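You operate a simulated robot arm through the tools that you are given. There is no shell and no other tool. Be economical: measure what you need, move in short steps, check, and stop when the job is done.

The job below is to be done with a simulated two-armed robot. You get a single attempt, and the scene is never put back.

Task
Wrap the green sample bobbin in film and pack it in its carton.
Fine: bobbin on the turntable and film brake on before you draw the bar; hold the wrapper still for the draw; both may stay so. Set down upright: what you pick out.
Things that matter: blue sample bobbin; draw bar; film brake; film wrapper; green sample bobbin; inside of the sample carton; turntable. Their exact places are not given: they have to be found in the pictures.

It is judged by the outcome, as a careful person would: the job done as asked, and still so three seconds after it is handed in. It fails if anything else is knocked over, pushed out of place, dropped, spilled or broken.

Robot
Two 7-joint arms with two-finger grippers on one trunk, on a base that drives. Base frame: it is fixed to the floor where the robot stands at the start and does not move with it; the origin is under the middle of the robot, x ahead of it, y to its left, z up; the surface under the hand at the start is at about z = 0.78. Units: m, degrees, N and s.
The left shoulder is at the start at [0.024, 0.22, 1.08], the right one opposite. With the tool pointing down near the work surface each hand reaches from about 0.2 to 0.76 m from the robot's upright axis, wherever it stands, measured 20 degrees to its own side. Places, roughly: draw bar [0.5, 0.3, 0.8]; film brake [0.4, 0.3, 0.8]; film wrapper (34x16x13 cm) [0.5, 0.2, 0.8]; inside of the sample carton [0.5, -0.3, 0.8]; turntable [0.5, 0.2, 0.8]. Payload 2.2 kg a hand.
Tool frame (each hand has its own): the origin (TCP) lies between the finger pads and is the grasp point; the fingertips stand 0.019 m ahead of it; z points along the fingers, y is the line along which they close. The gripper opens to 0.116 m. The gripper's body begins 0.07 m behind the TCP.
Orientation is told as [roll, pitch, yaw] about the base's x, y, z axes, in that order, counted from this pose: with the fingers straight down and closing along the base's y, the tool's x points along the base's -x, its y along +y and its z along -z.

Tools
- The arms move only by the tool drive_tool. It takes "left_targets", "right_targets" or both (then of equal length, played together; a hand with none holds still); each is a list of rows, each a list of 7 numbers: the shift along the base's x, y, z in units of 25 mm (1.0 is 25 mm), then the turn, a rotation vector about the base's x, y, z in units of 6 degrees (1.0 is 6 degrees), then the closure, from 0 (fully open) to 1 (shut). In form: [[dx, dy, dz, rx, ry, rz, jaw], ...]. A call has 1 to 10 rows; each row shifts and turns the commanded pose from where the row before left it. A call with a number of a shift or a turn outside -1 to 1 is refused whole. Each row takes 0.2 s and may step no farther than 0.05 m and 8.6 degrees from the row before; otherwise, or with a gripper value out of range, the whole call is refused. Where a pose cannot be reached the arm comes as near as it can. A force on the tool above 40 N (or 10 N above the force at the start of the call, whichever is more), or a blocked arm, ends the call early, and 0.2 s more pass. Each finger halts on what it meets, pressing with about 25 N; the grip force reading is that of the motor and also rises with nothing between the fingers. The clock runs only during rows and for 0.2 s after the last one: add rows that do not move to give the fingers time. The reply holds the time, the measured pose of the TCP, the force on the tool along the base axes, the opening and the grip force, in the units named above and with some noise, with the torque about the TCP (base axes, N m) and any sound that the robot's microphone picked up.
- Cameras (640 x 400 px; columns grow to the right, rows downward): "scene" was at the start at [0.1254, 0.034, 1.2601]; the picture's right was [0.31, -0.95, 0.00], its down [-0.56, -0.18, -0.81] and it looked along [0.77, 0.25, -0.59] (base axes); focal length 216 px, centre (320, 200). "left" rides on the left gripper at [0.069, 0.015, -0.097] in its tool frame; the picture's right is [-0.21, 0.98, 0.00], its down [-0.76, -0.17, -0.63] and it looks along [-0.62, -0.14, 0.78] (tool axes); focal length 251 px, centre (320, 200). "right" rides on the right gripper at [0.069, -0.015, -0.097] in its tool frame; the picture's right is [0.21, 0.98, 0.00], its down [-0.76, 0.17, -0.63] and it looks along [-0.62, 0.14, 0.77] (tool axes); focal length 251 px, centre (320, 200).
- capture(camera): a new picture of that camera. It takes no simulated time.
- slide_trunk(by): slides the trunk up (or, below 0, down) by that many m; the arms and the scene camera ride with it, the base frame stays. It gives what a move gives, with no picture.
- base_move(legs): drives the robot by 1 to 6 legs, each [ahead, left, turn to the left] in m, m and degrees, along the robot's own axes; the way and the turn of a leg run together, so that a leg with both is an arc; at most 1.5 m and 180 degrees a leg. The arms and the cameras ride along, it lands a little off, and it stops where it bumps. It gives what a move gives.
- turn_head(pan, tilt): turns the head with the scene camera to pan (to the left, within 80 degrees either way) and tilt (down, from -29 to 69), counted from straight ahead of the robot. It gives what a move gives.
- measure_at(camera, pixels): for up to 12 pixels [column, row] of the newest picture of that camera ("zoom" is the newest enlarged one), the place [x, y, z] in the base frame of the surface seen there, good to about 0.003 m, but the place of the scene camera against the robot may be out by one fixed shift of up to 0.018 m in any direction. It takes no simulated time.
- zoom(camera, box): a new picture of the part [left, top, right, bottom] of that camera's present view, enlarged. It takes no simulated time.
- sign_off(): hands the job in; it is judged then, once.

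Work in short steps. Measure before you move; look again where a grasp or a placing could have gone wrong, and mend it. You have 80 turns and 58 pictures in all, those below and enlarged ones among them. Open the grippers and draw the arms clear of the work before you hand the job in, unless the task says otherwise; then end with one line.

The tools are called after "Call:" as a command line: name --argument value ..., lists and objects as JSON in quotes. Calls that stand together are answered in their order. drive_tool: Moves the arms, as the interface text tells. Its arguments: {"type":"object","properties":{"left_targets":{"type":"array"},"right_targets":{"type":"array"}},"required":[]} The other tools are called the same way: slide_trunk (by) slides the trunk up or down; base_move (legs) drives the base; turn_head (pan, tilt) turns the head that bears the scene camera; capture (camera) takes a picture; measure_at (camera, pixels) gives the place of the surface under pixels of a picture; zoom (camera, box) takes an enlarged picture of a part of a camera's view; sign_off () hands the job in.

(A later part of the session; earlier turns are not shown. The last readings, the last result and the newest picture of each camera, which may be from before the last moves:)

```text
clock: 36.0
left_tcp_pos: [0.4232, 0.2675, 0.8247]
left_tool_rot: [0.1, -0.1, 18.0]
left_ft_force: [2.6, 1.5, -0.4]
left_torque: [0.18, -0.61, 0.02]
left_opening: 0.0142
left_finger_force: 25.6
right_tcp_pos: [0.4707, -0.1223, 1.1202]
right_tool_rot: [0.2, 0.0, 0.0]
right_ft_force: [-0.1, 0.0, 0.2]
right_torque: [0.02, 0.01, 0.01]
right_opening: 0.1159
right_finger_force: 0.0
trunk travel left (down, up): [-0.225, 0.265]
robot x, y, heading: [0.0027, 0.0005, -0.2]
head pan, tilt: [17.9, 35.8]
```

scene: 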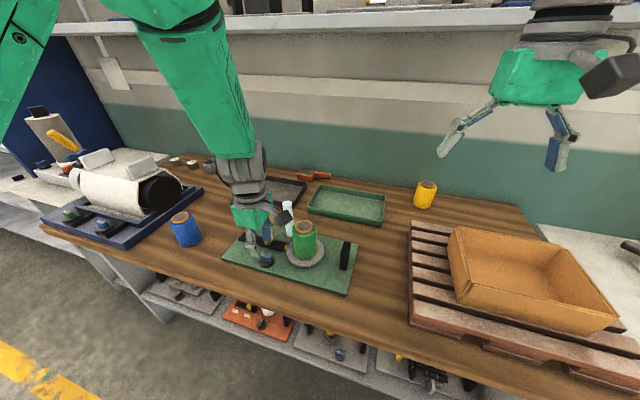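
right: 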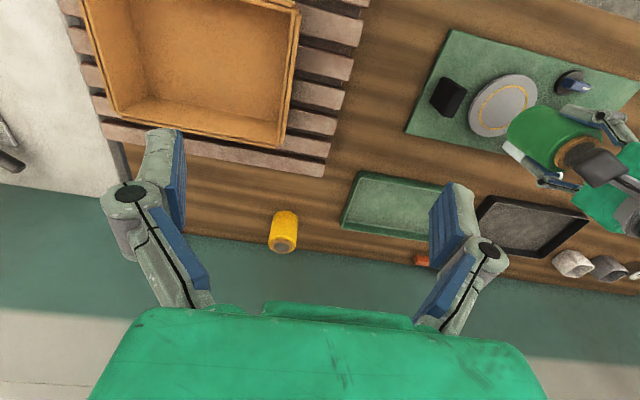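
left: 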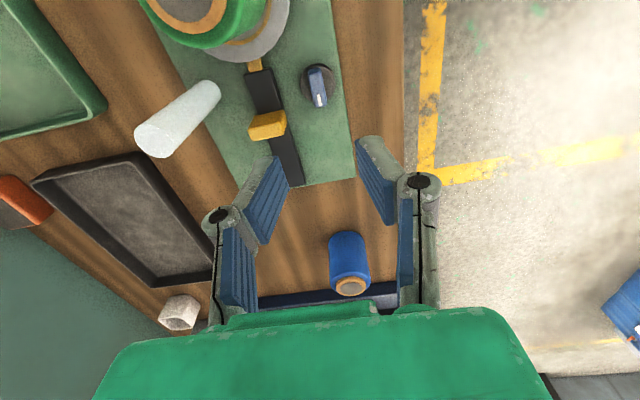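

Call:
drive_tool --left_targets '[[0, 0, 0, 0, 0, -1, 0.95], [0, 0, 0, 0, 0, -1, 0.95], [0, 0, 0, 0, 0, -1, 0.95], [0, 0, 0, 0, 0, 0, 0.95]]'

Call:
zoom --camera "scene" --box '[220, 190, 360, 300]'

```text
clock: 37.0
left_tcp_pos: [0.4242, 0.2679, 0.8244]
left_tool_rot: [0.0, -0.1, -0.1]
left_ft_force: [-1.6, -1.2, 0.3]
left_torque: [-0.01, -0.53, 0.0]
left_opening: 0.0141
left_finger_force: 25.2
right_tcp_pos: [0.4706, -0.1214, 1.1205]
right_tool_rot: [0.2, -0.1, -0.1]
right_ft_force: [-0.4, -0.2, 0.1]
right_torque: [0.0, -0.01, 0.01]
right_opening: 0.1161
right_finger_force: 0.0
trunk travel left (down, up): [-0.225, 0.265]
robot x, y, heading: [0.0004, 0.0023, -0.0]
head pan, tilt: [17.9, 35.8]
```

```text
3.64 times, centred on (290, 245) of scene
```

zoom: 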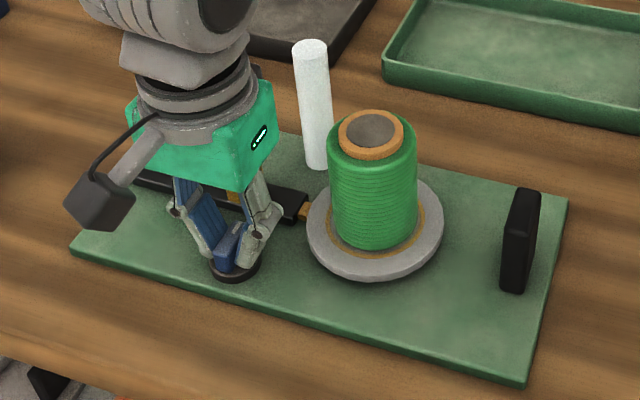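

The hand has turned 90°. I release, rise and look at how the knob now stands.

Call:
drive_tool --left_targets '[[0, 0, 0, 0, 0, 0, 0.7], [0, 0, 0, 0, 0, 0, 0.6], [0, 0, 1, 0, 0, 0, 0.6], [0, 0, 1, 0, 0, 0, 0.6], [0, 0, 1, 0, 0, 0, 0.6], [-0.5, 0, 1, 0, 0, 0, 0.5], [-0.5, 0, 0.5, 0, 0, 0, 0.4], [0, 0, 0, 0, 0, 0, 0.4]]'

Call:
zoom --camera "left" --box '[200, 60, 440, 240]'

```text
clock: 38.8
left_tcp_pos: [0.3997, 0.2669, 0.9369]
left_tool_rot: [0.1, -0.1, -0.1]
left_ft_force: [-0.1, 1.4, 0.6]
left_torque: [0.04, -0.01, 0.01]
left_opening: 0.0697
left_finger_force: 0.0
right_tcp_pos: [0.4711, -0.1217, 1.1196]
right_tool_rot: [0.1, -0.2, 0.1]
right_ft_force: [0.9, -0.7, -0.1]
right_torque: [0.02, -0.04, 0.02]
right_opening: 0.116
right_finger_force: 0.1
trunk travel left (down, up): [-0.225, 0.265]
robot x, y, heading: [0.0008, -0.0, -0.1]
head pan, tilt: [17.9, 35.8]
```

```text
2.22 times, centred on (320, 150) of left
```

zoom: 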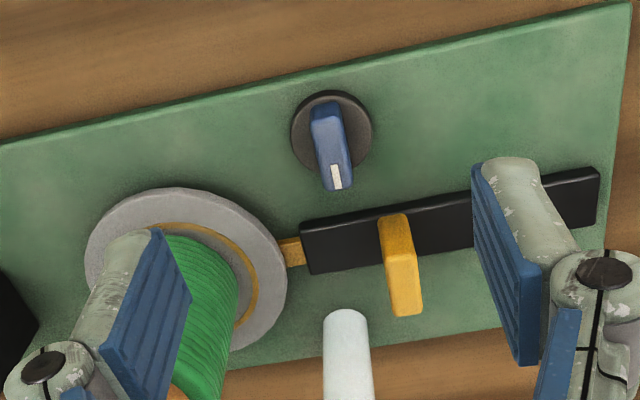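

The knob now points across the rail (+x), having moved freely clockwise. To learn whether this is the end of its travel, I regrip it and try a little further.

Call:
drive_tool --left_targets '[[0.5, 0, 0, 0, 0, 0, 0.655], [0.48, 0, -1, 0, 0, 0, 0.655], [0, 0, -1, 0, 0, 0, 0.655], [0, 0, -1, 0, 0, 0, 0.655], [0, 0, -1, 0, 0, 0, 0.655], [0, 0, -0.5, 0, 0, 0, 0.655], [0, 0, 0, 0, 0, 0, 0.85], [0, 0, 0, 0, 0, 0, 0.95], [0, 0, 0, 0, 0, 0, 0.95], [0, 0, 0, 0, 0, 0, 0.95]]'

Call:
drive_tool --left_targets '[[0, 0, 0, 0, 0, -1, 0.95], [0, 0, 0, 0, 0, -1, 0.95], [0, 0, 0, 0, 0, 0, 0.95]]'

```text
clock: 41.0
left_tcp_pos: [0.422, 0.2676, 0.8227]
left_tool_rot: [0.0, -0.1, -0.1]
left_ft_force: [0.0, 1.4, 0.1]
left_torque: [0.02, -0.17, -0.03]
left_opening: 0.014
left_finger_force: 24.9
right_tcp_pos: [0.4716, -0.1219, 1.1195]
right_tool_rot: [0.1, -0.1, 0.0]
right_ft_force: [-0.4, 0.0, -0.4]
right_torque: [-0.02, 0.0, -0.01]
right_opening: 0.1162
right_finger_force: 0.0
trunk travel left (down, up): [-0.225, 0.265]
robot x, y, heading: [0.0002, 0.0015, 0.1]
head pan, tilt: [17.9, 35.8]
```

```text
clock: 41.8
left_tcp_pos: [0.4238, 0.2662, 0.8244]
left_tool_rot: [0.1, -0.1, -12.1]
left_ft_force: [0.1, -0.6, -0.7]
left_torque: [0.05, 0.15, 0.09]
left_opening: 0.0142
left_finger_force: 25.4
right_tcp_pos: [0.4718, -0.1207, 1.1198]
right_tool_rot: [0.0, -0.1, 0.0]
right_ft_force: [-0.2, -0.2, -0.4]
right_torque: [-0.03, -0.02, -0.02]
right_opening: 0.116
right_finger_force: 0.1
trunk travel left (down, up): [-0.225, 0.265]
robot x, y, heading: [0.0022, 0.0032, -0.0]
head pan, tilt: [17.9, 35.8]
```

Torque rose slightly to 0.09 N m. I turn another 12°, then release and look at whether the knob followed.

Call:
drive_tool --left_targets '[[0, 0, 0, 0, 0, -1, 0.95], [0, 0, 0, 0, 0, -1, 0.95], [0, 0, 0, 0, 0, 0, 0.95]]'

Call:
drive_tool --left_targets '[[0, 0, 0, 0, 0, 0, 0.7], [0, 0, 0, 0, 0, 0, 0.6], [0, 0, 1, 0, 0, 0, 0.6], [0, 0, 1, 0, 0, 0, 0.6], [0, 0, 1, 0, 0, 1, 0.6], [-0.5, 0, 1, 0, 0, 1, 0.5], [-0.5, 0, 0.5, 0, 0, 1, 0.4], [0, 0, 0, 0, 0, 1, 0.4]]'

Call:
zoom --camera "left" --box '[200, 60, 440, 240]'

```text
clock: 42.6
left_tcp_pos: [0.4233, 0.268, 0.8232]
left_tool_rot: [0.0, -0.2, -24.2]
left_ft_force: [0.5, 0.5, -0.9]
left_torque: [0.07, 0.1, 0.16]
left_opening: 0.0139
left_finger_force: 25.0
right_tcp_pos: [0.4723, -0.1215, 1.1196]
right_tool_rot: [0.1, -0.2, -0.1]
right_ft_force: [-0.3, 0.2, -1.5]
right_torque: [0.06, -0.01, -0.01]
right_opening: 0.1161
right_finger_force: 0.1
trunk travel left (down, up): [-0.225, 0.265]
robot x, y, heading: [0.0001, 0.0024, -0.1]
head pan, tilt: [17.9, 35.8]
```

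```text
clock: 44.4
left_tcp_pos: [0.3995, 0.2673, 0.9366]
left_tool_rot: [0.2, -0.1, 0.2]
left_ft_force: [0.3, -0.3, -0.3]
left_torque: [0.04, 0.03, 0.0]
left_opening: 0.0696
left_finger_force: 0.1
right_tcp_pos: [0.4721, -0.1214, 1.1207]
right_tool_rot: [0.2, -0.1, 0.0]
right_ft_force: [0.3, -0.6, 1.6]
right_torque: [0.03, 0.01, -0.02]
right_opening: 0.1161
right_finger_force: 0.1
trunk travel left (down, up): [-0.225, 0.265]
robot x, y, heading: [-0.0032, -0.0016, -0.2]
head pan, tilt: [17.9, 35.8]
```

```text
2.22 times, centred on (320, 150) of left
```

zoom: 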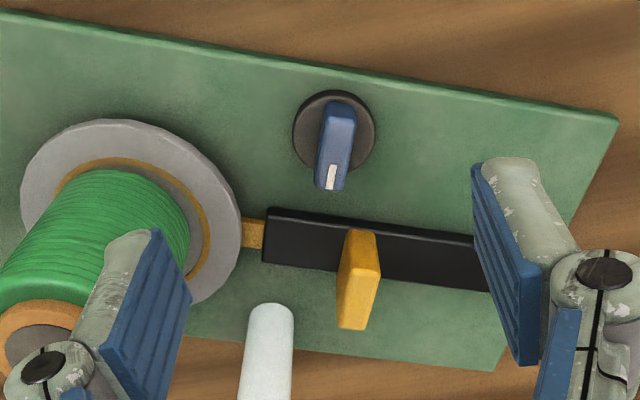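

The view looks rotated compared with before; I check with the scene camera whether the wrapper itself turned.

Call:
zoom --camera "scene" --box '[180, 150, 400, 310]'

Call:
capture --camera "left"

```text
2.50 times, centred on (290, 230) of scene
```

zoom: 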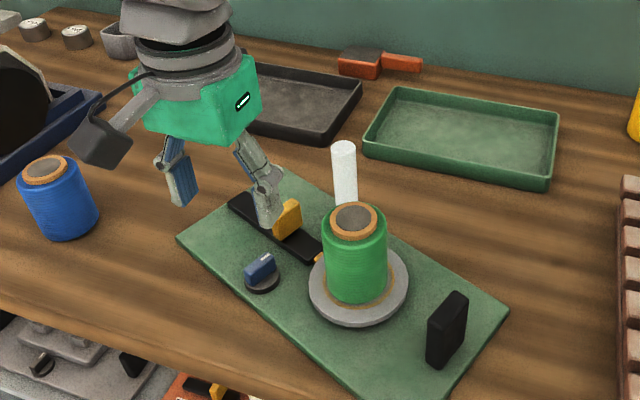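

```text
25 pictures are left
```

left: 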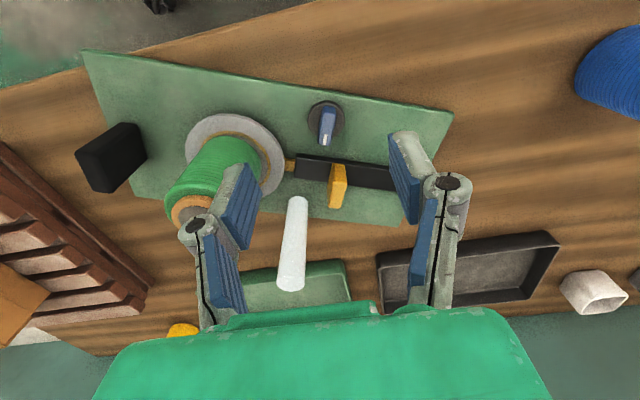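

The knob met its stop at 90° (brake fully on), and the extra turn swung the wrapper about 24° clockwise. I will swing it back by its black post with the right hand; first I measure where it is now.

Call:
capture --camera "right"

Call:
measure_at --camera "left" --pixels '[[84, 52], [453, 114], [404, 225], [326, 125], [337, 190], [290, 165], [385, 175], [80, 157], [138, 128], [112, 188], [300, 205]]'

```text
24 pictures are left
```

right: 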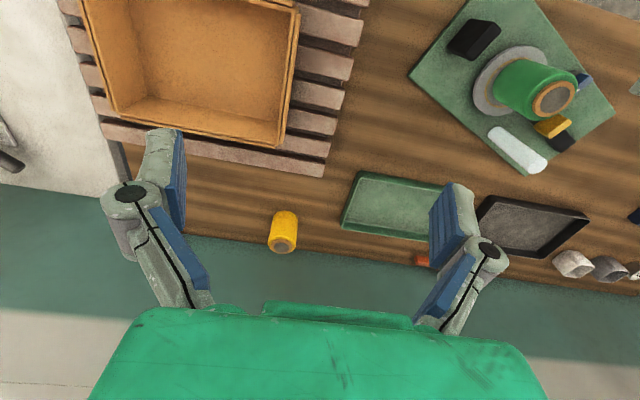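

```text
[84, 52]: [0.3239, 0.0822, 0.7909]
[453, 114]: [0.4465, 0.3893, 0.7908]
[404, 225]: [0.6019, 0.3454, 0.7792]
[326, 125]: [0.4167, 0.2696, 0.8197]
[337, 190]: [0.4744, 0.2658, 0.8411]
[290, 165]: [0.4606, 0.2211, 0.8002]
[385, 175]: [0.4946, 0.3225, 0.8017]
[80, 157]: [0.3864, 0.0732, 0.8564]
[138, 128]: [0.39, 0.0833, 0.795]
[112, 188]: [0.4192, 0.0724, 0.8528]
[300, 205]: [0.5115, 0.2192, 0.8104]
```

Front edge now runs from (0.324,0.082) to (0.447,0.389), i.e. turned ~22° clockwise about the knob. I measure the post in the right picture at (474,38).

Call:
measure_at --camera "right" --pixels '[[474, 38], [486, 22], [500, 27], [480, 52], [465, 55], [449, 46], [482, 40], [495, 38], [520, 75], [553, 97], [412, 74], [526, 172]]'

Call:
zoom --camera "right" --box '[400, 0, 620, 180]'

```text
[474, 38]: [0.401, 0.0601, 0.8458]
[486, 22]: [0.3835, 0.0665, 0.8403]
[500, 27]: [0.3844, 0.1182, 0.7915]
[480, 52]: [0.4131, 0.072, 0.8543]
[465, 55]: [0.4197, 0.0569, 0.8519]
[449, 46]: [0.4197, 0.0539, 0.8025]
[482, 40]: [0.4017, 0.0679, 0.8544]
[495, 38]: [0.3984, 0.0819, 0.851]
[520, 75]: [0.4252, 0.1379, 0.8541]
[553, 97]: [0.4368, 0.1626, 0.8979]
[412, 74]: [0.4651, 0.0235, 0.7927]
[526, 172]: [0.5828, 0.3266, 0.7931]
```

```text
2.22 times, centred on (510, 90) of right
```

zoom: 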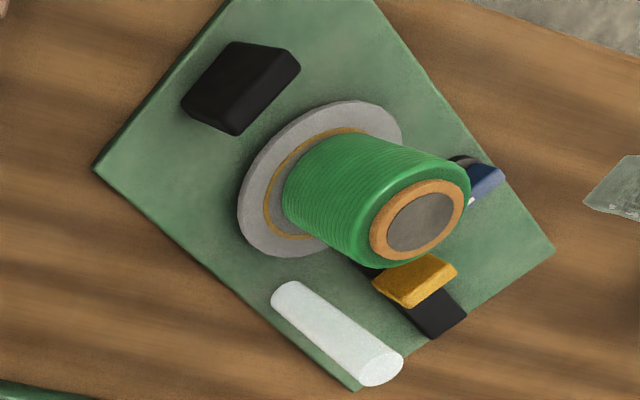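

Post top centre is about (0.402,0.068,0.855), turned about -22°. I bring the right hand above it, turned to match, and lift the left hand aside.

Call:
drive_tool --right_targets '[[-0.35, 0.95, -0.5, 0, 0, -0.46, 0.4], [-0.35, 0.95, -0.5, 0, 0, -0.46, 0.57], [-0.35, 0.95, -0.5, 0, 0, -0.46, 0.57], [-0.35, 0.95, -0.5, 0, 0, -0.46, 0.57], [-0.35, 0.95, -0.5, 0, 0, -0.46, 0.57], [-0.35, 0.95, -0.5, 0, 0, -0.46, 0.57], [-0.35, 0.95, -0.5, 0, 0, -0.46, 0.57], [-0.35, 0.95, -0.5, 0, 0, -0.46, 0.57], [0, 0, 0, 0, 0, 0, 0.57]]' --left_targets '[[0, 0, 1, 0, 0, 0, 0.4], [0, 1, 1, 0, 0, 0, 0.4], [0, 1, 1, 0, 0, 0, 0.4], [0, 1, 0, 0, 0, 0, 0.4], [0, 0, 0, 0, 0, 0, 0.4], [0, 0, 0, 0, 0, 0, 0.4], [0, 0, 0, 0, 0, 0, 0.4], [0, 0, 0, 0, 0, 0, 0.4], [0, 0, 0, 0, 0, 0, 0.4]]'

Call:
capture --camera "right"

```text
clock: 46.4
left_tcp_pos: [0.4002, 0.3435, 1.012]
left_tool_rot: [0.1, 0.0, 0.0]
left_ft_force: [-0.1, -0.3, 0.3]
left_torque: [-0.03, -0.03, 0.0]
left_opening: 0.0696
left_finger_force: 0.0
right_tcp_pos: [0.4031, 0.0695, 1.0325]
right_tool_rot: [2.0, 0.3, -22.7]
right_ft_force: [0.1, 0.1, 0.1]
right_torque: [0.01, 0.03, 0.02]
right_opening: 0.0498
right_finger_force: 0.2
trunk travel left (down, up): [-0.225, 0.265]
robot x, y, heading: [0.002, 0.0019, -0.0]
head pan, tilt: [17.9, 35.8]
```

```text
22 pictures are left
```

right: 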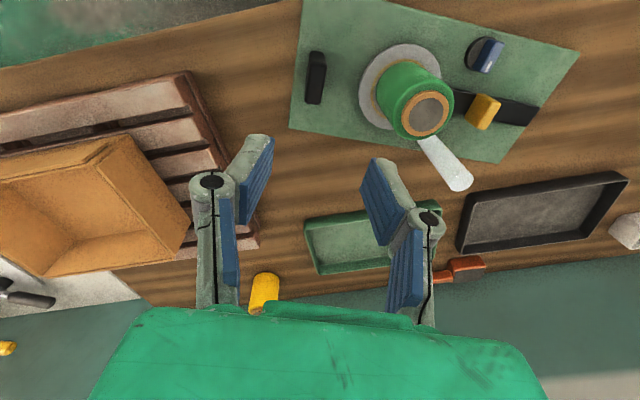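

The right hand is a little short of its pose (roll 2°), likely from height. I measure the post at (316,77) before going down.

Call:
measure_at --camera "right" --pixels '[[317, 58], [316, 75], [315, 95], [309, 75], [322, 75], [424, 113], [386, 90], [480, 105]]'

Call:
drive_tool --right_targets '[[0, 0, -1, 0, 0, 0, 0.57], [0, 0, -1, 0, 0, 0, 0.57], [0, 0, -1, 0, 0, 0, 0.57], [0, 0, 0, 0, 0, 0, 0.57]]'

```text
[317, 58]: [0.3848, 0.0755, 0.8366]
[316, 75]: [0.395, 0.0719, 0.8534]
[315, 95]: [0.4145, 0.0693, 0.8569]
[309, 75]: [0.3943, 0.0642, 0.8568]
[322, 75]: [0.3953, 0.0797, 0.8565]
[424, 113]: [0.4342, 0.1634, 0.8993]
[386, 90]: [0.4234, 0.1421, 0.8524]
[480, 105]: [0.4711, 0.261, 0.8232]
```

```text
clock: 47.6
left_tcp_pos: [0.3977, 0.3407, 1.0117]
left_tool_rot: [0.2, -0.3, 0.0]
left_ft_force: [0.3, 0.2, -0.2]
left_torque: [0.0, -0.05, -0.01]
left_opening: 0.0697
left_finger_force: 0.1
right_tcp_pos: [0.4127, 0.066, 0.9732]
right_tool_rot: [3.9, -0.4, -23.8]
right_ft_force: [-0.1, 0.1, 0.8]
right_torque: [-0.01, -0.01, 0.0]
right_opening: 0.0502
right_finger_force: 0.0
trunk travel left (down, up): [-0.225, 0.265]
robot x, y, heading: [0.001, 0.0007, 0.1]
head pan, tilt: [17.9, 35.8]
stopped in row 4 (right hand): the arm was blocked; the commanded pose is now the measured one
```

The right arm is blocked there (crossing the midline). I lift it and shift the base a little left and back so that the post comes into easier reach.

Call:
drive_tool --right_targets '[[0, -0.3, 1, 0, 0, 0.4, 0.57], [0, -0.3, 1, 0, 0, 0, 0.57], [0, 0, 1, 0, 0, 0, 0.57]]'

Call:
base_move --legs '[[-0.05, 0.14, 0]]'

Call:
capture --camera "scene"

```text
clock: 48.4
left_tcp_pos: [0.396, 0.3421, 1.0121]
left_tool_rot: [0.2, -0.3, 0.1]
left_ft_force: [0.0, 0.0, 0.5]
left_torque: [-0.02, 0.02, -0.01]
left_opening: 0.0699
left_finger_force: 0.0
right_tcp_pos: [0.41, 0.0524, 1.0503]
right_tool_rot: [3.6, -0.4, -21.1]
right_ft_force: [0.3, -0.8, 0.0]
right_torque: [0.02, -0.02, 0.0]
right_opening: 0.05
right_finger_force: 0.0
trunk travel left (down, up): [-0.225, 0.265]
robot x, y, heading: [0.0048, 0.0006, 0.1]
head pan, tilt: [17.9, 35.8]
```

```text
clock: 49.8
left_tcp_pos: [0.347, 0.4524, 1.0205]
left_tool_rot: [1.6, -0.3, 0.0]
left_ft_force: [0.4, -0.4, 0.6]
left_torque: [0.1, 0.01, -0.01]
left_opening: 0.0695
left_finger_force: 0.1
right_tcp_pos: [0.361, 0.1619, 1.0503]
right_tool_rot: [4.9, 0.1, -21.0]
right_ft_force: [0.0, -1.6, 0.7]
right_torque: [0.14, 0.03, 0.01]
right_opening: 0.0498
right_finger_force: 0.0
trunk travel left (down, up): [-0.225, 0.265]
robot x, y, heading: [-0.0518, 0.1303, -0.0]
head pan, tilt: [17.9, 35.8]
```

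```text
21 pictures are left
```

scene: 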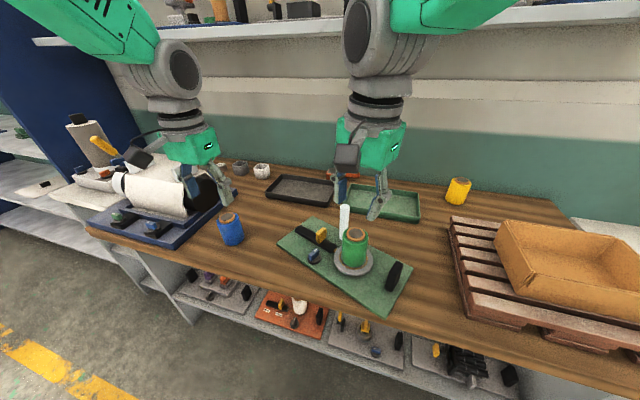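

There is more room now. I level the right hand and bring it above the post at (0.400,0.071).

Call:
drive_tool --right_targets '[[0.3, -0.9, 0, -0.4, 0, 0, 0.57], [0.4, -0.9, 0, -0.4, 0, 0, 0.57], [0.4, -0.9, -0.5, 0, 0, 0, 0.57], [0.4, -0.9, -0.5, 0, 0, 0, 0.57], [0, 0, -1, 0, 0, 0, 0.57], [0, 0, -1, 0, 0, 0, 0.57], [0, 0, -0.5, 0, 0, 0, 0.57], [0, 0, 0, 0, 0, 0, 0.57]]'

Call:
capture --camera "right"

```text
clock: 51.5
left_tcp_pos: [0.3457, 0.486, 1.0106]
left_tool_rot: [-0.4, -0.4, 0.0]
left_ft_force: [-0.1, -0.6, -0.6]
left_torque: [-0.04, -0.01, 0.0]
left_opening: 0.0695
left_finger_force: 0.1
right_tcp_pos: [0.3984, 0.1037, 0.9674]
right_tool_rot: [-0.3, -2.1, -21.7]
right_ft_force: [-0.1, 1.1, 0.1]
right_torque: [0.03, 0.02, -0.02]
right_opening: 0.0498
right_finger_force: 0.1
trunk travel left (down, up): [-0.225, 0.265]
robot x, y, heading: [-0.0505, 0.129, 0.2]
head pan, tilt: [17.9, 35.8]
```

```text
20 pictures are left
```

right: 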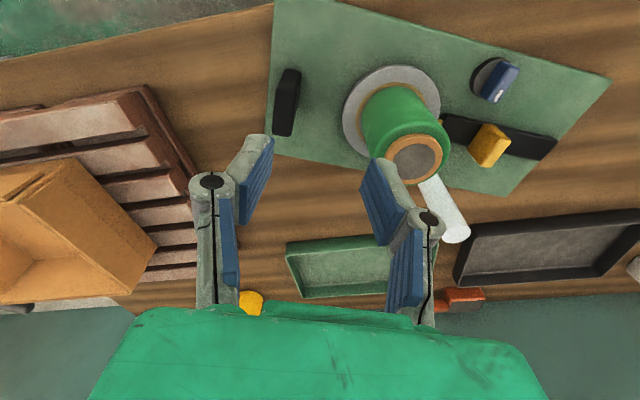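

I re-measure the post from here and correct the 3 cm offset in y.

Call:
measure_at --camera "right" --pixels '[[289, 75], [288, 100], [280, 100], [296, 100], [285, 130], [276, 135], [414, 160], [460, 145]]'

Call:
drive_tool --right_targets '[[0, -0.66, 0, 0, 0.35, 0, 0.57], [0.05, -0.66, 0, 0, 0, 0, 0.57], [0, 0, 0, 0, 0, 0, 0.57]]'

```text
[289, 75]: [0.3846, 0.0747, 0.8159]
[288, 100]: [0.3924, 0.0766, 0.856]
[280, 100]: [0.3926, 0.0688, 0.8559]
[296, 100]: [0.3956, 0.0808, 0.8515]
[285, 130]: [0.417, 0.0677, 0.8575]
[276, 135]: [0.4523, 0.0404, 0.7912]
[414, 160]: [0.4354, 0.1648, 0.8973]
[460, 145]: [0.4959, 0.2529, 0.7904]
```

```text
clock: 52.4
left_tcp_pos: [0.3453, 0.4757, 1.0117]
left_tool_rot: [0.1, -0.4, -0.1]
left_ft_force: [-0.7, -0.3, 1.4]
left_torque: [0.01, -0.01, -0.01]
left_opening: 0.0696
left_finger_force: 0.1
right_tcp_pos: [0.396, 0.0648, 0.961]
right_tool_rot: [-1.6, -0.3, -21.0]
right_ft_force: [0.1, 0.2, 0.5]
right_torque: [0.02, 0.02, 0.03]
right_opening: 0.0499
right_finger_force: 0.0
trunk travel left (down, up): [-0.225, 0.265]
robot x, y, heading: [-0.0516, 0.1307, 0.1]
head pan, tilt: [17.9, 35.8]
```

Post centre (0.402,0.071). I correct the small offsets and go down to z ≈ 0.845.

Call:
drive_tool --right_targets '[[0.2, 0.24, 0, 0.27, 0, 0, 0.57], [0, 0, -1, 0, 0, 0, 0.57], [0, 0, -1, 0, 0, 0, 0.57], [0, 0, -1, 0, 0, 0, 0.57], [0, 0, 0, 0, 0, 0, 0.57]]'

Call:
capture --camera "right"

```text
clock: 53.5
left_tcp_pos: [0.3452, 0.4895, 1.0086]
left_tool_rot: [-0.5, -0.4, -0.1]
left_ft_force: [-0.3, 0.1, -0.2]
left_torque: [-0.01, -0.05, 0.02]
left_opening: 0.0693
left_finger_force: 0.0
right_tcp_pos: [0.4036, 0.0834, 0.8944]
right_tool_rot: [0.0, -0.3, -21.2]
right_ft_force: [-0.9, 0.3, -0.6]
right_torque: [-0.01, -0.02, 0.01]
right_opening: 0.05
right_finger_force: 0.0
trunk travel left (down, up): [-0.225, 0.265]
robot x, y, heading: [-0.05, 0.138, 0.1]
head pan, tilt: [17.9, 35.8]
```

```text
19 pictures are left
```

right: 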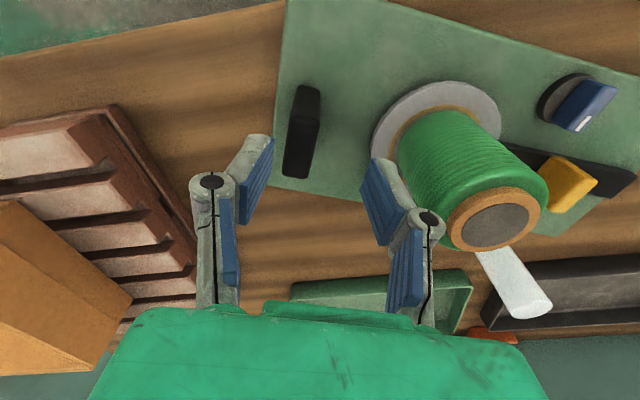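

Both hands' y readings sway by about 1 cm, as if the base were still settling. I wait a moment and read again.

Call:
drive_tool --right_targets '[[0, 0, 0, 0, 0, 0, 0.57], [0, 0, 0, 0, 0, 0, 0.57], [0, 0, 0, 0, 0, 0, 0.57], [0, 0, 0, 0, 0, 0, 0.57], [0, 0, 0, 0, 0, 0, 0.57]]'

Call:
drive_tool --right_targets '[[0, 0, 0, 0, 0, 0, 0.57], [0, 0, 0, 0, 0, 0, 0.57], [0, 0, 0, 0, 0, 0, 0.57]]'

```text
clock: 54.8
left_tcp_pos: [0.3454, 0.4597, 1.0175]
left_tool_rot: [0.8, -0.5, 0.0]
left_ft_force: [0.0, -0.6, 0.8]
left_torque: [0.08, 0.02, -0.01]
left_opening: 0.0692
left_finger_force: 0.1
right_tcp_pos: [0.4073, 0.0517, 0.8934]
right_tool_rot: [2.0, 1.1, -22.4]
right_ft_force: [-0.1, -0.6, -0.2]
right_torque: [0.1, -0.04, 0.0]
right_opening: 0.0499
right_finger_force: 0.0
trunk travel left (down, up): [-0.225, 0.265]
robot x, y, heading: [-0.0497, 0.1269, 0.3]
head pan, tilt: [17.9, 35.8]
```

```text
clock: 55.5
left_tcp_pos: [0.3443, 0.4608, 1.0166]
left_tool_rot: [0.8, -0.5, -0.1]
left_ft_force: [0.6, -0.1, 0.7]
left_torque: [0.03, -0.01, -0.02]
left_opening: 0.0695
left_finger_force: 0.1
right_tcp_pos: [0.4064, 0.0533, 0.8924]
right_tool_rot: [1.9, 1.0, -22.2]
right_ft_force: [0.4, -0.2, 0.3]
right_torque: [0.07, 0.05, -0.02]
right_opening: 0.0498
right_finger_force: 0.0
trunk travel left (down, up): [-0.225, 0.265]
robot x, y, heading: [-0.0509, 0.1294, 0.1]
head pan, tilt: [17.9, 35.8]
```

The whole robot seems to lean slightly; I look with the scene camera, to be sure that no elbow touches anything.

Call:
capture --camera "scene"

```text
18 pictures are left
```

scene: 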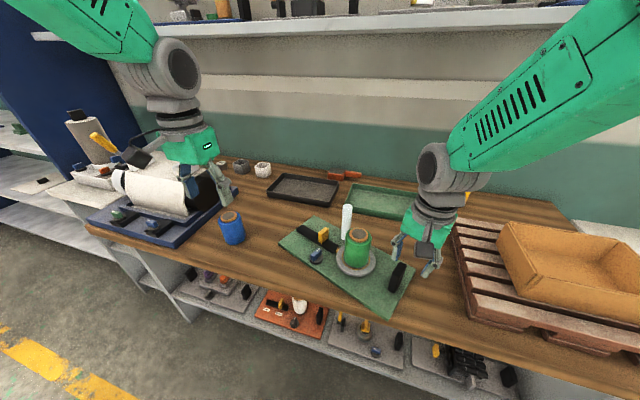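

Nothing is touching anything it should not. The last two readings agree, so I correct the position and read again.

Call:
drive_tool --right_targets '[[-0.1, 0.35, 0, -0.3, -0.17, 0, 0.57], [-0.08, 0.35, 0, 0, 0, 0, 0.57], [0, 0, 0, 0, 0, 0, 0.57], [0, 0, 0, 0, 0, 0, 0.57], [0, 0, 0, 0, 0, 0, 0.57]]'

Call:
drive_tool --right_targets '[[0, 0, 0, 0, 0, 0, 0.57], [0, 0, 0, 0, 0, 0, 0.57]]'

```text
clock: 56.8
left_tcp_pos: [0.3462, 0.4904, 1.0092]
left_tool_rot: [-0.7, -0.4, 0.2]
left_ft_force: [0.6, 0.4, 0.0]
left_torque: [0.0, -0.02, 0.02]
left_opening: 0.0696
left_finger_force: 0.0
right_tcp_pos: [0.4091, 0.0912, 0.9037]
right_tool_rot: [1.5, -0.3, -23.8]
right_ft_force: [-1.0, 0.5, -0.4]
right_torque: [-0.05, -0.03, 0.01]
right_opening: 0.0498
right_finger_force: 0.1
trunk travel left (down, up): [-0.225, 0.265]
robot x, y, heading: [-0.0494, 0.1319, 0.1]
head pan, tilt: [17.9, 35.8]
```

```text
clock: 57.4
left_tcp_pos: [0.3444, 0.472, 1.0134]
left_tool_rot: [0.3, -0.3, 0.0]
left_ft_force: [0.5, -1.0, 0.4]
left_torque: [0.03, 0.01, 0.01]
left_opening: 0.0695
left_finger_force: 0.0
right_tcp_pos: [0.4081, 0.0764, 0.9043]
right_tool_rot: [2.4, 0.0, -23.8]
right_ft_force: [-0.1, -0.8, 0.0]
right_torque: [0.04, 0.0, 0.0]
right_opening: 0.0502
right_finger_force: 0.0
trunk travel left (down, up): [-0.225, 0.265]
robot x, y, heading: [-0.0537, 0.1288, -0.0]
head pan, tilt: [17.9, 35.8]
```

The right arm is again near a limit (roll 2.4°, z short). I lift both hands, bring the left inward, and move the base further left and back, so that neither arm has to cross.

Call:
drive_tool --right_targets '[[0, 0, 1, 0, 0, 0, 0.57], [0, -0.5, 1, 0, 0, 0, 0.57], [0, -0.5, 1, 0, 0, 0, 0.57], [0, -0.5, 1, -0.4, 0, 0, 0.57], [0, -0.5, 1, 0, 0, 0, 0.57], [0, -0.5, 1, 0, 0, 0, 0.57]]' --left_targets '[[0, 0, 1, 0, 0, 0, 0.4], [0, 0, 1, 0, 0, 0, 0.4], [0, -1, 0, 0, 0, 0, 0.4], [0, -1, 0, 0, 0, 0, 0.4], [0, -1, 0, 0, 0, 0, 0.4], [0, 0, 0, 0, 0, 0, 0.4]]'

Call:
base_move --legs '[[-0.04, 0.11, 0]]'

Call:
drive_tool --right_targets '[[0, 0, 0, 0, 0, 0, 0.57], [0, 0, 0, 0, 0, 0, 0.57], [0, 0, 0, 0, 0, 0, 0.57]]'

```text
clock: 58.8
left_tcp_pos: [0.3465, 0.4002, 1.0628]
left_tool_rot: [-0.7, -0.4, 0.2]
left_ft_force: [0.0, -0.8, -0.3]
left_torque: [0.0, 0.03, 0.0]
left_opening: 0.0694
left_finger_force: 0.1
right_tcp_pos: [0.3963, 0.0195, 1.0381]
right_tool_rot: [-3.7, -2.1, -20.8]
right_ft_force: [-0.9, 0.2, -0.7]
right_torque: [0.01, -0.03, 0.0]
right_opening: 0.05
right_finger_force: 0.1
trunk travel left (down, up): [-0.225, 0.265]
robot x, y, heading: [-0.0466, 0.1293, 0.1]
head pan, tilt: [17.9, 35.8]
```

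```text
clock: 60.0
left_tcp_pos: [0.3084, 0.4703, 1.0737]
left_tool_rot: [1.6, -1.0, -0.6]
left_ft_force: [-0.1, -0.6, 1.5]
left_torque: [0.06, 0.09, -0.04]
left_opening: 0.0695
left_finger_force: 0.0
right_tcp_pos: [0.3581, 0.0929, 1.0335]
right_tool_rot: [-2.1, -1.5, -21.2]
right_ft_force: [-0.2, -2.1, 0.2]
right_torque: [0.21, -0.03, -0.02]
right_opening: 0.05
right_finger_force: 0.0
trunk travel left (down, up): [-0.225, 0.265]
robot x, y, heading: [-0.085, 0.2293, 0.4]
head pan, tilt: [17.9, 35.8]
```

```text
clock: 61.0
left_tcp_pos: [0.306, 0.5063, 1.0677]
left_tool_rot: [-0.8, -1.7, -0.8]
left_ft_force: [0.4, 0.9, 0.4]
left_torque: [-0.07, -0.03, -0.02]
left_opening: 0.0694
left_finger_force: 0.1
right_tcp_pos: [0.3513, 0.1293, 1.0404]
right_tool_rot: [-4.4, -2.6, -21.2]
right_ft_force: [0.0, 0.6, 0.0]
right_torque: [-0.07, 0.02, 0.0]
right_opening: 0.05
right_finger_force: 0.1
trunk travel left (down, up): [-0.225, 0.265]
robot x, y, heading: [-0.0884, 0.2275, -0.4]
head pan, tilt: [17.9, 35.8]
stopped in row 3 (right hand): the arm was blocked; the commanded pose is now the measured one
```

The robot sways after driving. I let it settle with still rows.

Call:
drive_tool --right_targets '[[0, 0, 0, 0.5, 0.4, 0, 0.57], [0, 0, 0, 0.24, 0, 0, 0.57], [0, 0, 0, 0, 0, 0, 0.57], [0, 0, 0, 0, 0, 0, 0.57], [0, 0, 0, 0, 0, 0, 0.57], [0, 0, 0, 0, 0, 0, 0.57], [0, 0, 0, 0, 0, 0, 0.57], [0, 0, 0, 0, 0, 0, 0.57], [0, 0, 0, 0, 0, 0, 0.57], [0, 0, 0, 0, 0, 0, 0.57]]'

Call:
drive_tool --right_targets '[[0, 0, 0, 0, 0, 0, 0.57], [0, 0, 0, 0, 0, 0, 0.57], [0, 0, 0, 0, 0, 0, 0.57], [0, 0, 0, 0, 0, 0, 0.57], [0, 0, 0, 0, 0, 0, 0.57], [0, 0, 0, 0, 0, 0, 0.57], [0, 0, 0, 0, 0, 0, 0.57], [0, 0, 0, 0, 0, 0, 0.57], [0, 0, 0, 0, 0, 0, 0.57], [0, 0, 0, 0, 0, 0, 0.57]]'

Call:
drive_tool --right_targets '[[0, 0, 0, 0, 0, 0, 0.57], [0, 0, 0, 0, 0, 0, 0.57]]'

```text
clock: 63.2
left_tcp_pos: [0.306, 0.4777, 1.0726]
left_tool_rot: [-0.2, -1.4, -1.1]
left_ft_force: [0.1, 0.0, 0.9]
left_torque: [0.09, 0.01, -0.03]
left_opening: 0.0696
left_finger_force: 0.1
right_tcp_pos: [0.3511, 0.1021, 1.0393]
right_tool_rot: [0.0, 1.9, -21.4]
right_ft_force: [-0.7, -0.5, 0.4]
right_torque: [0.08, 0.0, -0.02]
right_opening: 0.05
right_finger_force: 0.0
trunk travel left (down, up): [-0.225, 0.265]
robot x, y, heading: [-0.0915, 0.2162, -0.1]
head pan, tilt: [17.9, 35.8]
```

```text
clock: 65.4
left_tcp_pos: [0.3052, 0.5131, 1.0669]
left_tool_rot: [-1.3, -1.7, -0.8]
left_ft_force: [0.0, 0.6, 0.2]
left_torque: [-0.01, -0.01, 0.0]
left_opening: 0.0699
left_finger_force: 0.0
right_tcp_pos: [0.3526, 0.1354, 1.0411]
right_tool_rot: [-1.2, 1.3, -21.3]
right_ft_force: [0.3, 0.8, 0.6]
right_torque: [0.01, 0.05, 0.02]
right_opening: 0.0497
right_finger_force: 0.1
trunk travel left (down, up): [-0.225, 0.265]
robot x, y, heading: [-0.0907, 0.2263, -0.0]
head pan, tilt: [17.9, 35.8]
```

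```text
clock: 66.0
left_tcp_pos: [0.3073, 0.4903, 1.0726]
left_tool_rot: [0.2, -1.7, -1.0]
left_ft_force: [0.0, -0.2, 0.2]
left_torque: [0.06, 0.01, -0.01]
left_opening: 0.0698
left_finger_force: 0.1
right_tcp_pos: [0.352, 0.1135, 1.0404]
right_tool_rot: [-0.3, 1.6, -21.2]
right_ft_force: [-0.1, -0.1, 0.6]
right_torque: [0.03, -0.03, -0.02]
right_opening: 0.0499
right_finger_force: 0.0
trunk travel left (down, up): [-0.225, 0.265]
robot x, y, heading: [-0.0851, 0.2241, 0.0]
head pan, tilt: [17.9, 35.8]
```

The sway does not die out, perhaps because the base is pressed on something. I nudge the base back and right a little and read again.

Call:
base_move --legs '[[-0.04, -0.02, 0]]'

Call:
drive_tool --right_targets '[[0, 0, 0, 0, 0, 0, 0.57], [0, 0, 0, 0, 0, 0, 0.57], [0, 0, 0, 0, 0, 0, 0.57], [0, 0, 0, 0, 0, 0, 0.57], [0, 0, 0, 0, 0, 0, 0.57]]'

Call:
drive_tool --right_targets '[[0, 0, 0, 0, 0, 0, 0.57], [0, 0, 0, 0, 0, 0, 0.57]]'

Call:
drive_tool --right_targets '[[0, 0, 0, 0, 0, 0, 0.57]]'

```text
clock: 66.9
left_tcp_pos: [0.2663, 0.4851, 1.0681]
left_tool_rot: [-0.6, -1.7, -0.9]
left_ft_force: [0.1, 0.7, 0.5]
left_torque: [-0.06, -0.03, 0.02]
left_opening: 0.0697
left_finger_force: 0.0
right_tcp_pos: [0.3122, 0.1091, 1.0409]
right_tool_rot: [-1.0, 1.4, -21.3]
right_ft_force: [-0.5, 1.0, 0.3]
right_torque: [-0.05, -0.03, 0.0]
right_opening: 0.0499
right_finger_force: 0.0
trunk travel left (down, up): [-0.225, 0.265]
robot x, y, heading: [-0.1246, 0.2056, 0.1]
head pan, tilt: [17.9, 35.8]
```

```text
clock: 68.1
left_tcp_pos: [0.2619, 0.4947, 1.0644]
left_tool_rot: [-1.3, -1.5, -0.6]
left_ft_force: [-0.8, 1.6, -1.1]
left_torque: [-0.01, 0.03, -0.02]
left_opening: 0.0697
left_finger_force: 0.0
right_tcp_pos: [0.3092, 0.1178, 1.0431]
right_tool_rot: [-1.4, 0.9, -21.1]
right_ft_force: [0.0, -0.7, 0.0]
right_torque: [-0.01, -0.01, -0.01]
right_opening: 0.05
right_finger_force: 0.0
trunk travel left (down, up): [-0.225, 0.265]
robot x, y, heading: [-0.1305, 0.2052, 0.0]
head pan, tilt: [17.9, 35.8]
```

```text
clock: 68.7
left_tcp_pos: [0.2638, 0.5084, 1.0649]
left_tool_rot: [-1.6, -2.0, -0.5]
left_ft_force: [0.5, 0.5, -0.4]
left_torque: [-0.07, 0.03, 0.01]
left_opening: 0.0698
left_finger_force: 0.0
right_tcp_pos: [0.3092, 0.133, 1.0423]
right_tool_rot: [-1.9, 0.8, -21.1]
right_ft_force: [-0.3, 0.6, -0.3]
right_torque: [-0.06, -0.03, 0.08]
right_opening: 0.0499
right_finger_force: 0.0
trunk travel left (down, up): [-0.225, 0.265]
robot x, y, heading: [-0.1286, 0.2072, 0.1]
head pan, tilt: [17.9, 35.8]
```

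```text
clock: 69.1
left_tcp_pos: [0.2625, 0.4725, 1.071]
left_tool_rot: [0.0, -1.6, -1.0]
left_ft_force: [-0.2, -1.4, 1.1]
left_torque: [0.07, 0.01, 0.01]
left_opening: 0.0698
left_finger_force: 0.0
right_tcp_pos: [0.3095, 0.0958, 1.0411]
right_tool_rot: [-0.3, 1.5, -21.4]
right_ft_force: [-0.4, -0.9, 0.8]
right_torque: [0.08, 0.03, -0.01]
right_opening: 0.0498
right_finger_force: 0.1
trunk travel left (down, up): [-0.225, 0.265]
robot x, y, heading: [-0.1261, 0.2015, -0.0]
head pan, tilt: [17.9, 35.8]
```

The sway may come from the right arm leaning on the robot's own body. I bring the right hand to an easy pose (outward, yaw 0) and see if it stops.

Call:
drive_tool --right_targets '[[0.5, -0.8, 0.3, 0, -0.2, 0.9, 0.57], [0.5, -0.8, 0.3, 0, 0, 0.9, 0.57], [0.5, -0.8, 0.3, 0, 0, 0.9, 0.57], [0.5, -0.8, 0, 0, 0, 0.8, 0.57], [0, -0.8, 0, 0, 0, 0, 0.57], [0, -0.8, 0, 0, 0, 0, 0.57], [0, -0.8, 0, 0, 0, 0, 0.57], [0, 0, 0, 0, 0, 0, 0.57]]' --left_targets '[[0.6, 0, 0, 0, 0.1, 0, 0.4], [0.6, 0, 0, 0, 0.1, 0, 0.4], [0.6, 0, 0, 0, 0.1, 0, 0.4], [0.6, 0, 0, 0, 0, 0, 0.4], [0.6, 0, 0, 0, 0, 0, 0.4], [0.6, 0, 0, 0, 0, 0, 0.4], [0.6, 0, 0, 0, 0, 0, 0.4], [0, 0, 0, 0, 0, 0, 0.4]]'

Call:
drive_tool --right_targets '[[0, 0, 0, 0, 0, 0, 0.57], [0, 0, 0, 0, 0, 0, 0.57]]'

Call:
drive_tool --right_targets '[[0, 0, 0, 0, 0, 0, 0.57]]'

Call:
drive_tool --right_targets '[[0, 0, 0, 0, 0, 0, 0.57]]'

Call:
capture --camera "scene"

```text
clock: 70.9
left_tcp_pos: [0.3676, 0.4711, 1.0727]
left_tool_rot: [0.0, -0.2, -0.9]
left_ft_force: [-1.4, -1.0, -0.6]
left_torque: [0.03, -0.01, 0.03]
left_opening: 0.0697
left_finger_force: 0.1
right_tcp_pos: [0.3596, -0.0451, 1.0616]
right_tool_rot: [0.0, 0.0, -0.2]
right_ft_force: [-0.1, -1.4, 0.4]
right_torque: [0.03, -0.02, -0.01]
right_opening: 0.0497
right_finger_force: 0.1
trunk travel left (down, up): [-0.225, 0.265]
robot x, y, heading: [-0.1299, 0.2017, -0.2]
head pan, tilt: [17.9, 35.8]
```

```text
clock: 71.5
left_tcp_pos: [0.3674, 0.492, 1.0658]
left_tool_rot: [-1.0, -0.1, -0.9]
left_ft_force: [0.5, 1.0, 0.3]
left_torque: [0.0, 0.03, -0.01]
left_opening: 0.0696
left_finger_force: 0.3
right_tcp_pos: [0.36, -0.024, 1.0664]
right_tool_rot: [-0.9, 0.0, -0.2]
right_ft_force: [-0.6, 0.6, 0.3]
right_torque: [0.0, -0.01, 0.01]
right_opening: 0.0497
right_finger_force: 0.1
trunk travel left (down, up): [-0.225, 0.265]
robot x, y, heading: [-0.1297, 0.2052, 0.0]
head pan, tilt: [17.9, 35.8]
```

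```text
clock: 71.9
left_tcp_pos: [0.369, 0.4816, 1.069]
left_tool_rot: [-0.4, 0.0, -0.9]
left_ft_force: [-0.3, -0.4, 0.2]
left_torque: [0.0, 0.01, 0.04]
left_opening: 0.0696
left_finger_force: 0.0
right_tcp_pos: [0.3605, -0.0338, 1.0638]
right_tool_rot: [-0.3, 0.0, -0.2]
right_ft_force: [1.1, -0.2, -0.3]
right_torque: [0.04, 0.01, 0.01]
right_opening: 0.0498
right_finger_force: 0.0
trunk travel left (down, up): [-0.225, 0.265]
robot x, y, heading: [-0.1297, 0.2049, -0.1]
head pan, tilt: [17.9, 35.8]
```

```text
clock: 72.3
left_tcp_pos: [0.3679, 0.4972, 1.0667]
left_tool_rot: [-1.1, -0.1, -0.7]
left_ft_force: [-0.4, 1.0, -0.5]
left_torque: [-0.02, -0.01, 0.03]
left_opening: 0.0693
left_finger_force: 0.0
right_tcp_pos: [0.3611, -0.0186, 1.0665]
right_tool_rot: [-1.2, 0.0, -0.1]
right_ft_force: [0.5, 1.4, 0.3]
right_torque: [-0.01, 0.01, -0.01]
right_opening: 0.05
right_finger_force: 0.1
trunk travel left (down, up): [-0.225, 0.265]
robot x, y, heading: [-0.1273, 0.2065, 0.0]
head pan, tilt: [17.9, 35.8]
```

```text
17 pictures are left
```

scene: 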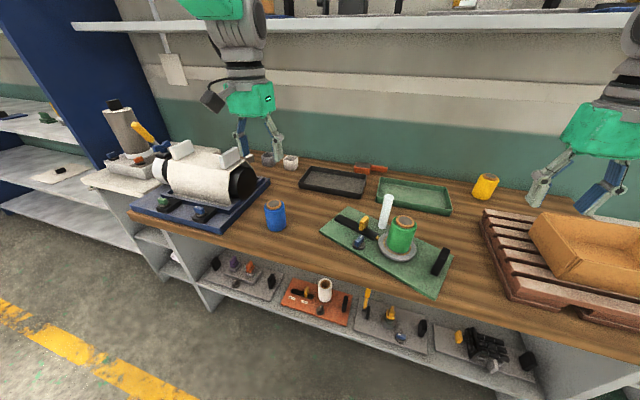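

The sway is smaller now; I let it decay further and sample it.

Call:
drive_tool --right_targets '[[0, 0, 0, 0, 0, 0, 0.57], [0, 0, 0, 0, 0, 0, 0.57], [0, 0, 0, 0, 0, 0, 0.57], [0, 0, 0, 0, 0, 0, 0.57], [0, 0, 0, 0, 0, 0, 0.57], [0, 0, 0, 0, 0, 0, 0.57], [0, 0, 0, 0, 0, 0, 0.57], [0, 0, 0, 0, 0, 0, 0.57], [0, 0, 0, 0, 0, 0, 0.57], [0, 0, 0, 0, 0, 0, 0.57]]'

Call:
drive_tool --right_targets '[[0, 0, 0, 0, 0, 0, 0.57], [0, 0, 0, 0, 0, 0, 0.57], [0, 0, 0, 0, 0, 0, 0.57], [0, 0, 0, 0, 0, 0, 0.57], [0, 0, 0, 0, 0, 0, 0.57], [0, 0, 0, 0, 0, 0, 0.57], [0, 0, 0, 0, 0, 0, 0.57], [0, 0, 0, 0, 0, 0, 0.57], [0, 0, 0, 0, 0, 0, 0.57], [0, 0, 0, 0, 0, 0, 0.57]]'

Call:
drive_tool --right_targets '[[0, 0, 0, 0, 0, 0, 0.57]]'

Call:
drive_tool --right_targets '[[0, 0, 0, 0, 0, 0, 0.57]]'

Call:
drive_tool --right_targets '[[0, 0, 0, 0, 0, 0, 0.57]]'

```text
clock: 74.5
left_tcp_pos: [0.3688, 0.4859, 1.0679]
left_tool_rot: [-0.7, -0.1, -1.0]
left_ft_force: [-1.5, 0.1, -0.1]
left_torque: [0.06, 0.0, 0.01]
left_opening: 0.0695
left_finger_force: 0.0
right_tcp_pos: [0.3595, -0.0297, 1.0644]
right_tool_rot: [-0.5, 0.0, -0.2]
right_ft_force: [0.6, 0.2, -0.5]
right_torque: [0.0, -0.03, -0.01]
right_opening: 0.0499
right_finger_force: 0.0
trunk travel left (down, up): [-0.225, 0.265]
robot x, y, heading: [-0.1285, 0.2054, 0.1]
head pan, tilt: [17.9, 35.8]
```

```text
clock: 76.7
left_tcp_pos: [0.369, 0.4892, 1.068]
left_tool_rot: [-0.8, -0.1, -0.8]
left_ft_force: [-0.3, -0.6, -0.3]
left_torque: [-0.01, 0.0, -0.02]
left_opening: 0.0696
left_finger_force: 0.1
right_tcp_pos: [0.3604, -0.0262, 1.0646]
right_tool_rot: [-0.9, 0.1, -0.1]
right_ft_force: [0.0, -0.7, 0.1]
right_torque: [0.0, 0.01, 0.0]
right_opening: 0.0503
right_finger_force: 0.1
trunk travel left (down, up): [-0.225, 0.265]
robot x, y, heading: [-0.1294, 0.2061, 0.1]
head pan, tilt: [17.9, 35.8]
```

```text
clock: 77.1
left_tcp_pos: [0.3678, 0.4876, 1.0674]
left_tool_rot: [-0.6, 0.0, -0.8]
left_ft_force: [0.4, 0.4, -1.2]
left_torque: [-0.01, -0.03, 0.01]
left_opening: 0.0694
left_finger_force: 0.1
right_tcp_pos: [0.3596, -0.0294, 1.0648]
right_tool_rot: [-0.6, 0.1, -0.2]
right_ft_force: [0.7, 0.2, -0.7]
right_torque: [-0.03, 0.0, -0.03]
right_opening: 0.0499
right_finger_force: 0.1
trunk travel left (down, up): [-0.225, 0.265]
robot x, y, heading: [-0.1293, 0.2027, 0.1]
head pan, tilt: [17.9, 35.8]
```

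```text
clock: 77.5
left_tcp_pos: [0.3688, 0.4892, 1.0679]
left_tool_rot: [-0.7, -0.1, -0.7]
left_ft_force: [0.9, 0.0, 0.1]
left_torque: [-0.04, 0.01, -0.01]
left_opening: 0.0697
left_finger_force: 0.0
right_tcp_pos: [0.3589, -0.0265, 1.0648]
right_tool_rot: [-0.7, 0.0, -0.3]
right_ft_force: [1.0, -0.3, -1.1]
right_torque: [0.0, 0.01, -0.01]
right_opening: 0.0498
right_finger_force: 0.1
trunk travel left (down, up): [-0.225, 0.265]
robot x, y, heading: [-0.126, 0.2067, 0.1]
head pan, tilt: [17.9, 35.8]
```

```text
clock: 77.9
left_tcp_pos: [0.3679, 0.4886, 1.0689]
left_tool_rot: [-0.8, -0.1, -0.8]
left_ft_force: [0.0, -0.7, -1.0]
left_torque: [0.0, 0.0, 0.0]
left_opening: 0.0694
left_finger_force: 0.1
right_tcp_pos: [0.361, -0.0277, 1.0644]
right_tool_rot: [-0.6, 0.0, -0.2]
right_ft_force: [-0.5, 0.2, -0.7]
right_torque: [-0.01, -0.01, -0.03]
right_opening: 0.0498
right_finger_force: 0.0
trunk travel left (down, up): [-0.225, 0.265]
robot x, y, heading: [-0.1301, 0.2065, 0.2]
head pan, tilt: [17.9, 35.8]
```

Settled. With the base now at (-0.129,0.205) I try the approach over the post again, and look for any deviation.

Call:
drive_tool --right_targets '[[0.3, 0.8, -0.6, 0.1, 0, -0.6, 0.57], [0.3, 0.8, -0.6, 0, 0, -0.6, 0.57], [0.3, 0.8, -0.6, 0, 0, -0.6, 0.57], [0.3, 0.8, -0.6, 0, 0, -0.6, 0.57], [0.4, 0.76, -0.6, 0, 0, -0.6, 0.57], [0.08, 0, -0.8, 0, 0, -0.5, 0.57], [0, 0, 0, 0, 0, 0, 0.57], [0, 0, 0, 0, 0, 0, 0.57]]'

Call:
drive_tool --right_targets '[[0, 0, 0, 0, 0, 0, 0.57], [0, 0, 0, 0, 0, 0, 0.57]]'

Call:
capture --camera "right"

```text
clock: 79.7
left_tcp_pos: [0.3692, 0.4899, 1.0678]
left_tool_rot: [-0.8, -0.1, -0.7]
left_ft_force: [-0.2, 0.4, -0.9]
left_torque: [-0.02, 0.01, 0.0]
left_opening: 0.0699
left_finger_force: 0.0
right_tcp_pos: [0.4025, 0.0709, 0.9698]
right_tool_rot: [-0.2, 0.1, -21.2]
right_ft_force: [-0.2, 0.3, -0.3]
right_torque: [0.02, -0.01, -0.01]
right_opening: 0.0498
right_finger_force: 0.0
trunk travel left (down, up): [-0.225, 0.265]
robot x, y, heading: [-0.1252, 0.2082, -0.1]
head pan, tilt: [17.9, 35.8]
```

```text
clock: 80.3
left_tcp_pos: [0.3695, 0.4891, 1.0675]
left_tool_rot: [-0.8, -0.1, -0.8]
left_ft_force: [0.0, 0.0, 0.3]
left_torque: [0.01, 0.0, 0.0]
left_opening: 0.0698
left_finger_force: 0.1
right_tcp_pos: [0.4031, 0.0707, 0.9687]
right_tool_rot: [-0.1, 0.0, -21.2]
right_ft_force: [-0.7, -0.6, 0.3]
right_torque: [-0.04, 0.0, -0.02]
right_opening: 0.0498
right_finger_force: 0.1
trunk travel left (down, up): [-0.225, 0.265]
robot x, y, heading: [-0.1294, 0.2049, -0.1]
head pan, tilt: [17.9, 35.8]
```

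```text
16 pictures are left
```

right: 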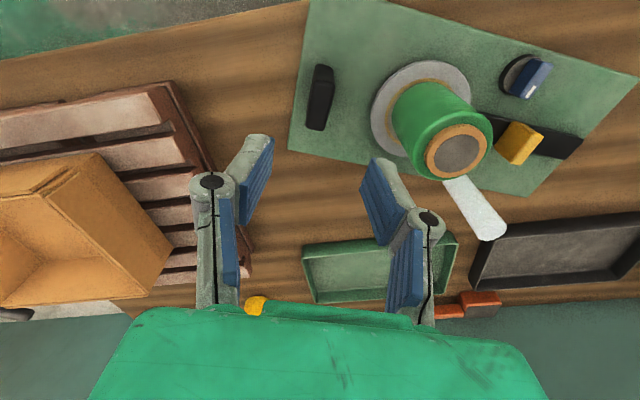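

The hand is exactly on pose and steady. I re-measure the post at (320,98).

Call:
measure_at --camera "right" --pixels '[[320, 75], [321, 95], [313, 95], [328, 95], [318, 125], [310, 125], [323, 125], [383, 2], [639, 78]]'

```text
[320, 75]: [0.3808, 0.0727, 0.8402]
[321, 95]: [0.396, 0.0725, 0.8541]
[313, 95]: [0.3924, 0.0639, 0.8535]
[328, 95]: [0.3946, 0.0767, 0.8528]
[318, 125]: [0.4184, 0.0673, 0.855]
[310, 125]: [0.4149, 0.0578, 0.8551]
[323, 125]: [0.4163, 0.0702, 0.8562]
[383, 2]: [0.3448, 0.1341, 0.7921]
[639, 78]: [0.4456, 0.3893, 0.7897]
```

Post centre (0.402,0.068), in line with the jaws. I lower to z ≈ 0.842 and close on it.

Call:
drive_tool --right_targets '[[0, -0.06, -1, 0, 0, 0, 0.57], [0, 0, -1, 0, 0, 0, 0.57], [0, 0, -1, 0, 0, 0, 0.57], [0, 0, -1, 0, 0, 0, 0.57], [0, 0, -1, 0, 0, 0, 0.57], [0, 0, 0, 0, 0, 0, 0.57]]'

Call:
drive_tool --right_targets '[[0, 0, 0, 0, 0, 0, 0.75], [0, 0, 0, 0, 0, 0, 0.85], [0, 0, 0, 0, 0, 0, 0.95], [0, 0, 0, 0, 0, 0, 0.95]]'

```text
clock: 81.7
left_tcp_pos: [0.3686, 0.4895, 1.0681]
left_tool_rot: [-0.8, -0.2, -0.7]
left_ft_force: [0.9, 0.8, 1.0]
left_torque: [0.02, 0.01, -0.02]
left_opening: 0.0698
left_finger_force: 0.0
right_tcp_pos: [0.4018, 0.071, 0.8444]
right_tool_rot: [-0.1, 0.0, -21.2]
right_ft_force: [-0.3, -0.4, -0.6]
right_torque: [0.03, 0.0, -0.01]
right_opening: 0.0497
right_finger_force: 0.1
trunk travel left (down, up): [-0.225, 0.265]
robot x, y, heading: [-0.1268, 0.2069, -0.1]
head pan, tilt: [17.9, 35.8]
```

```text
clock: 82.7
left_tcp_pos: [0.3687, 0.4898, 1.0685]
left_tool_rot: [-0.8, -0.2, -0.9]
left_ft_force: [0.0, 0.2, 0.1]
left_torque: [-0.02, -0.01, 0.01]
left_opening: 0.0697
left_finger_force: 0.1
right_tcp_pos: [0.4014, 0.0704, 0.8434]
right_tool_rot: [-0.1, 0.0, -21.2]
right_ft_force: [1.4, 0.9, 0.3]
right_torque: [-0.01, -0.15, -0.32]
right_opening: 0.0193
right_finger_force: 24.9
trunk travel left (down, up): [-0.225, 0.265]
robot x, y, heading: [-0.1275, 0.2077, 0.1]
head pan, tilt: [17.9, 35.8]
```

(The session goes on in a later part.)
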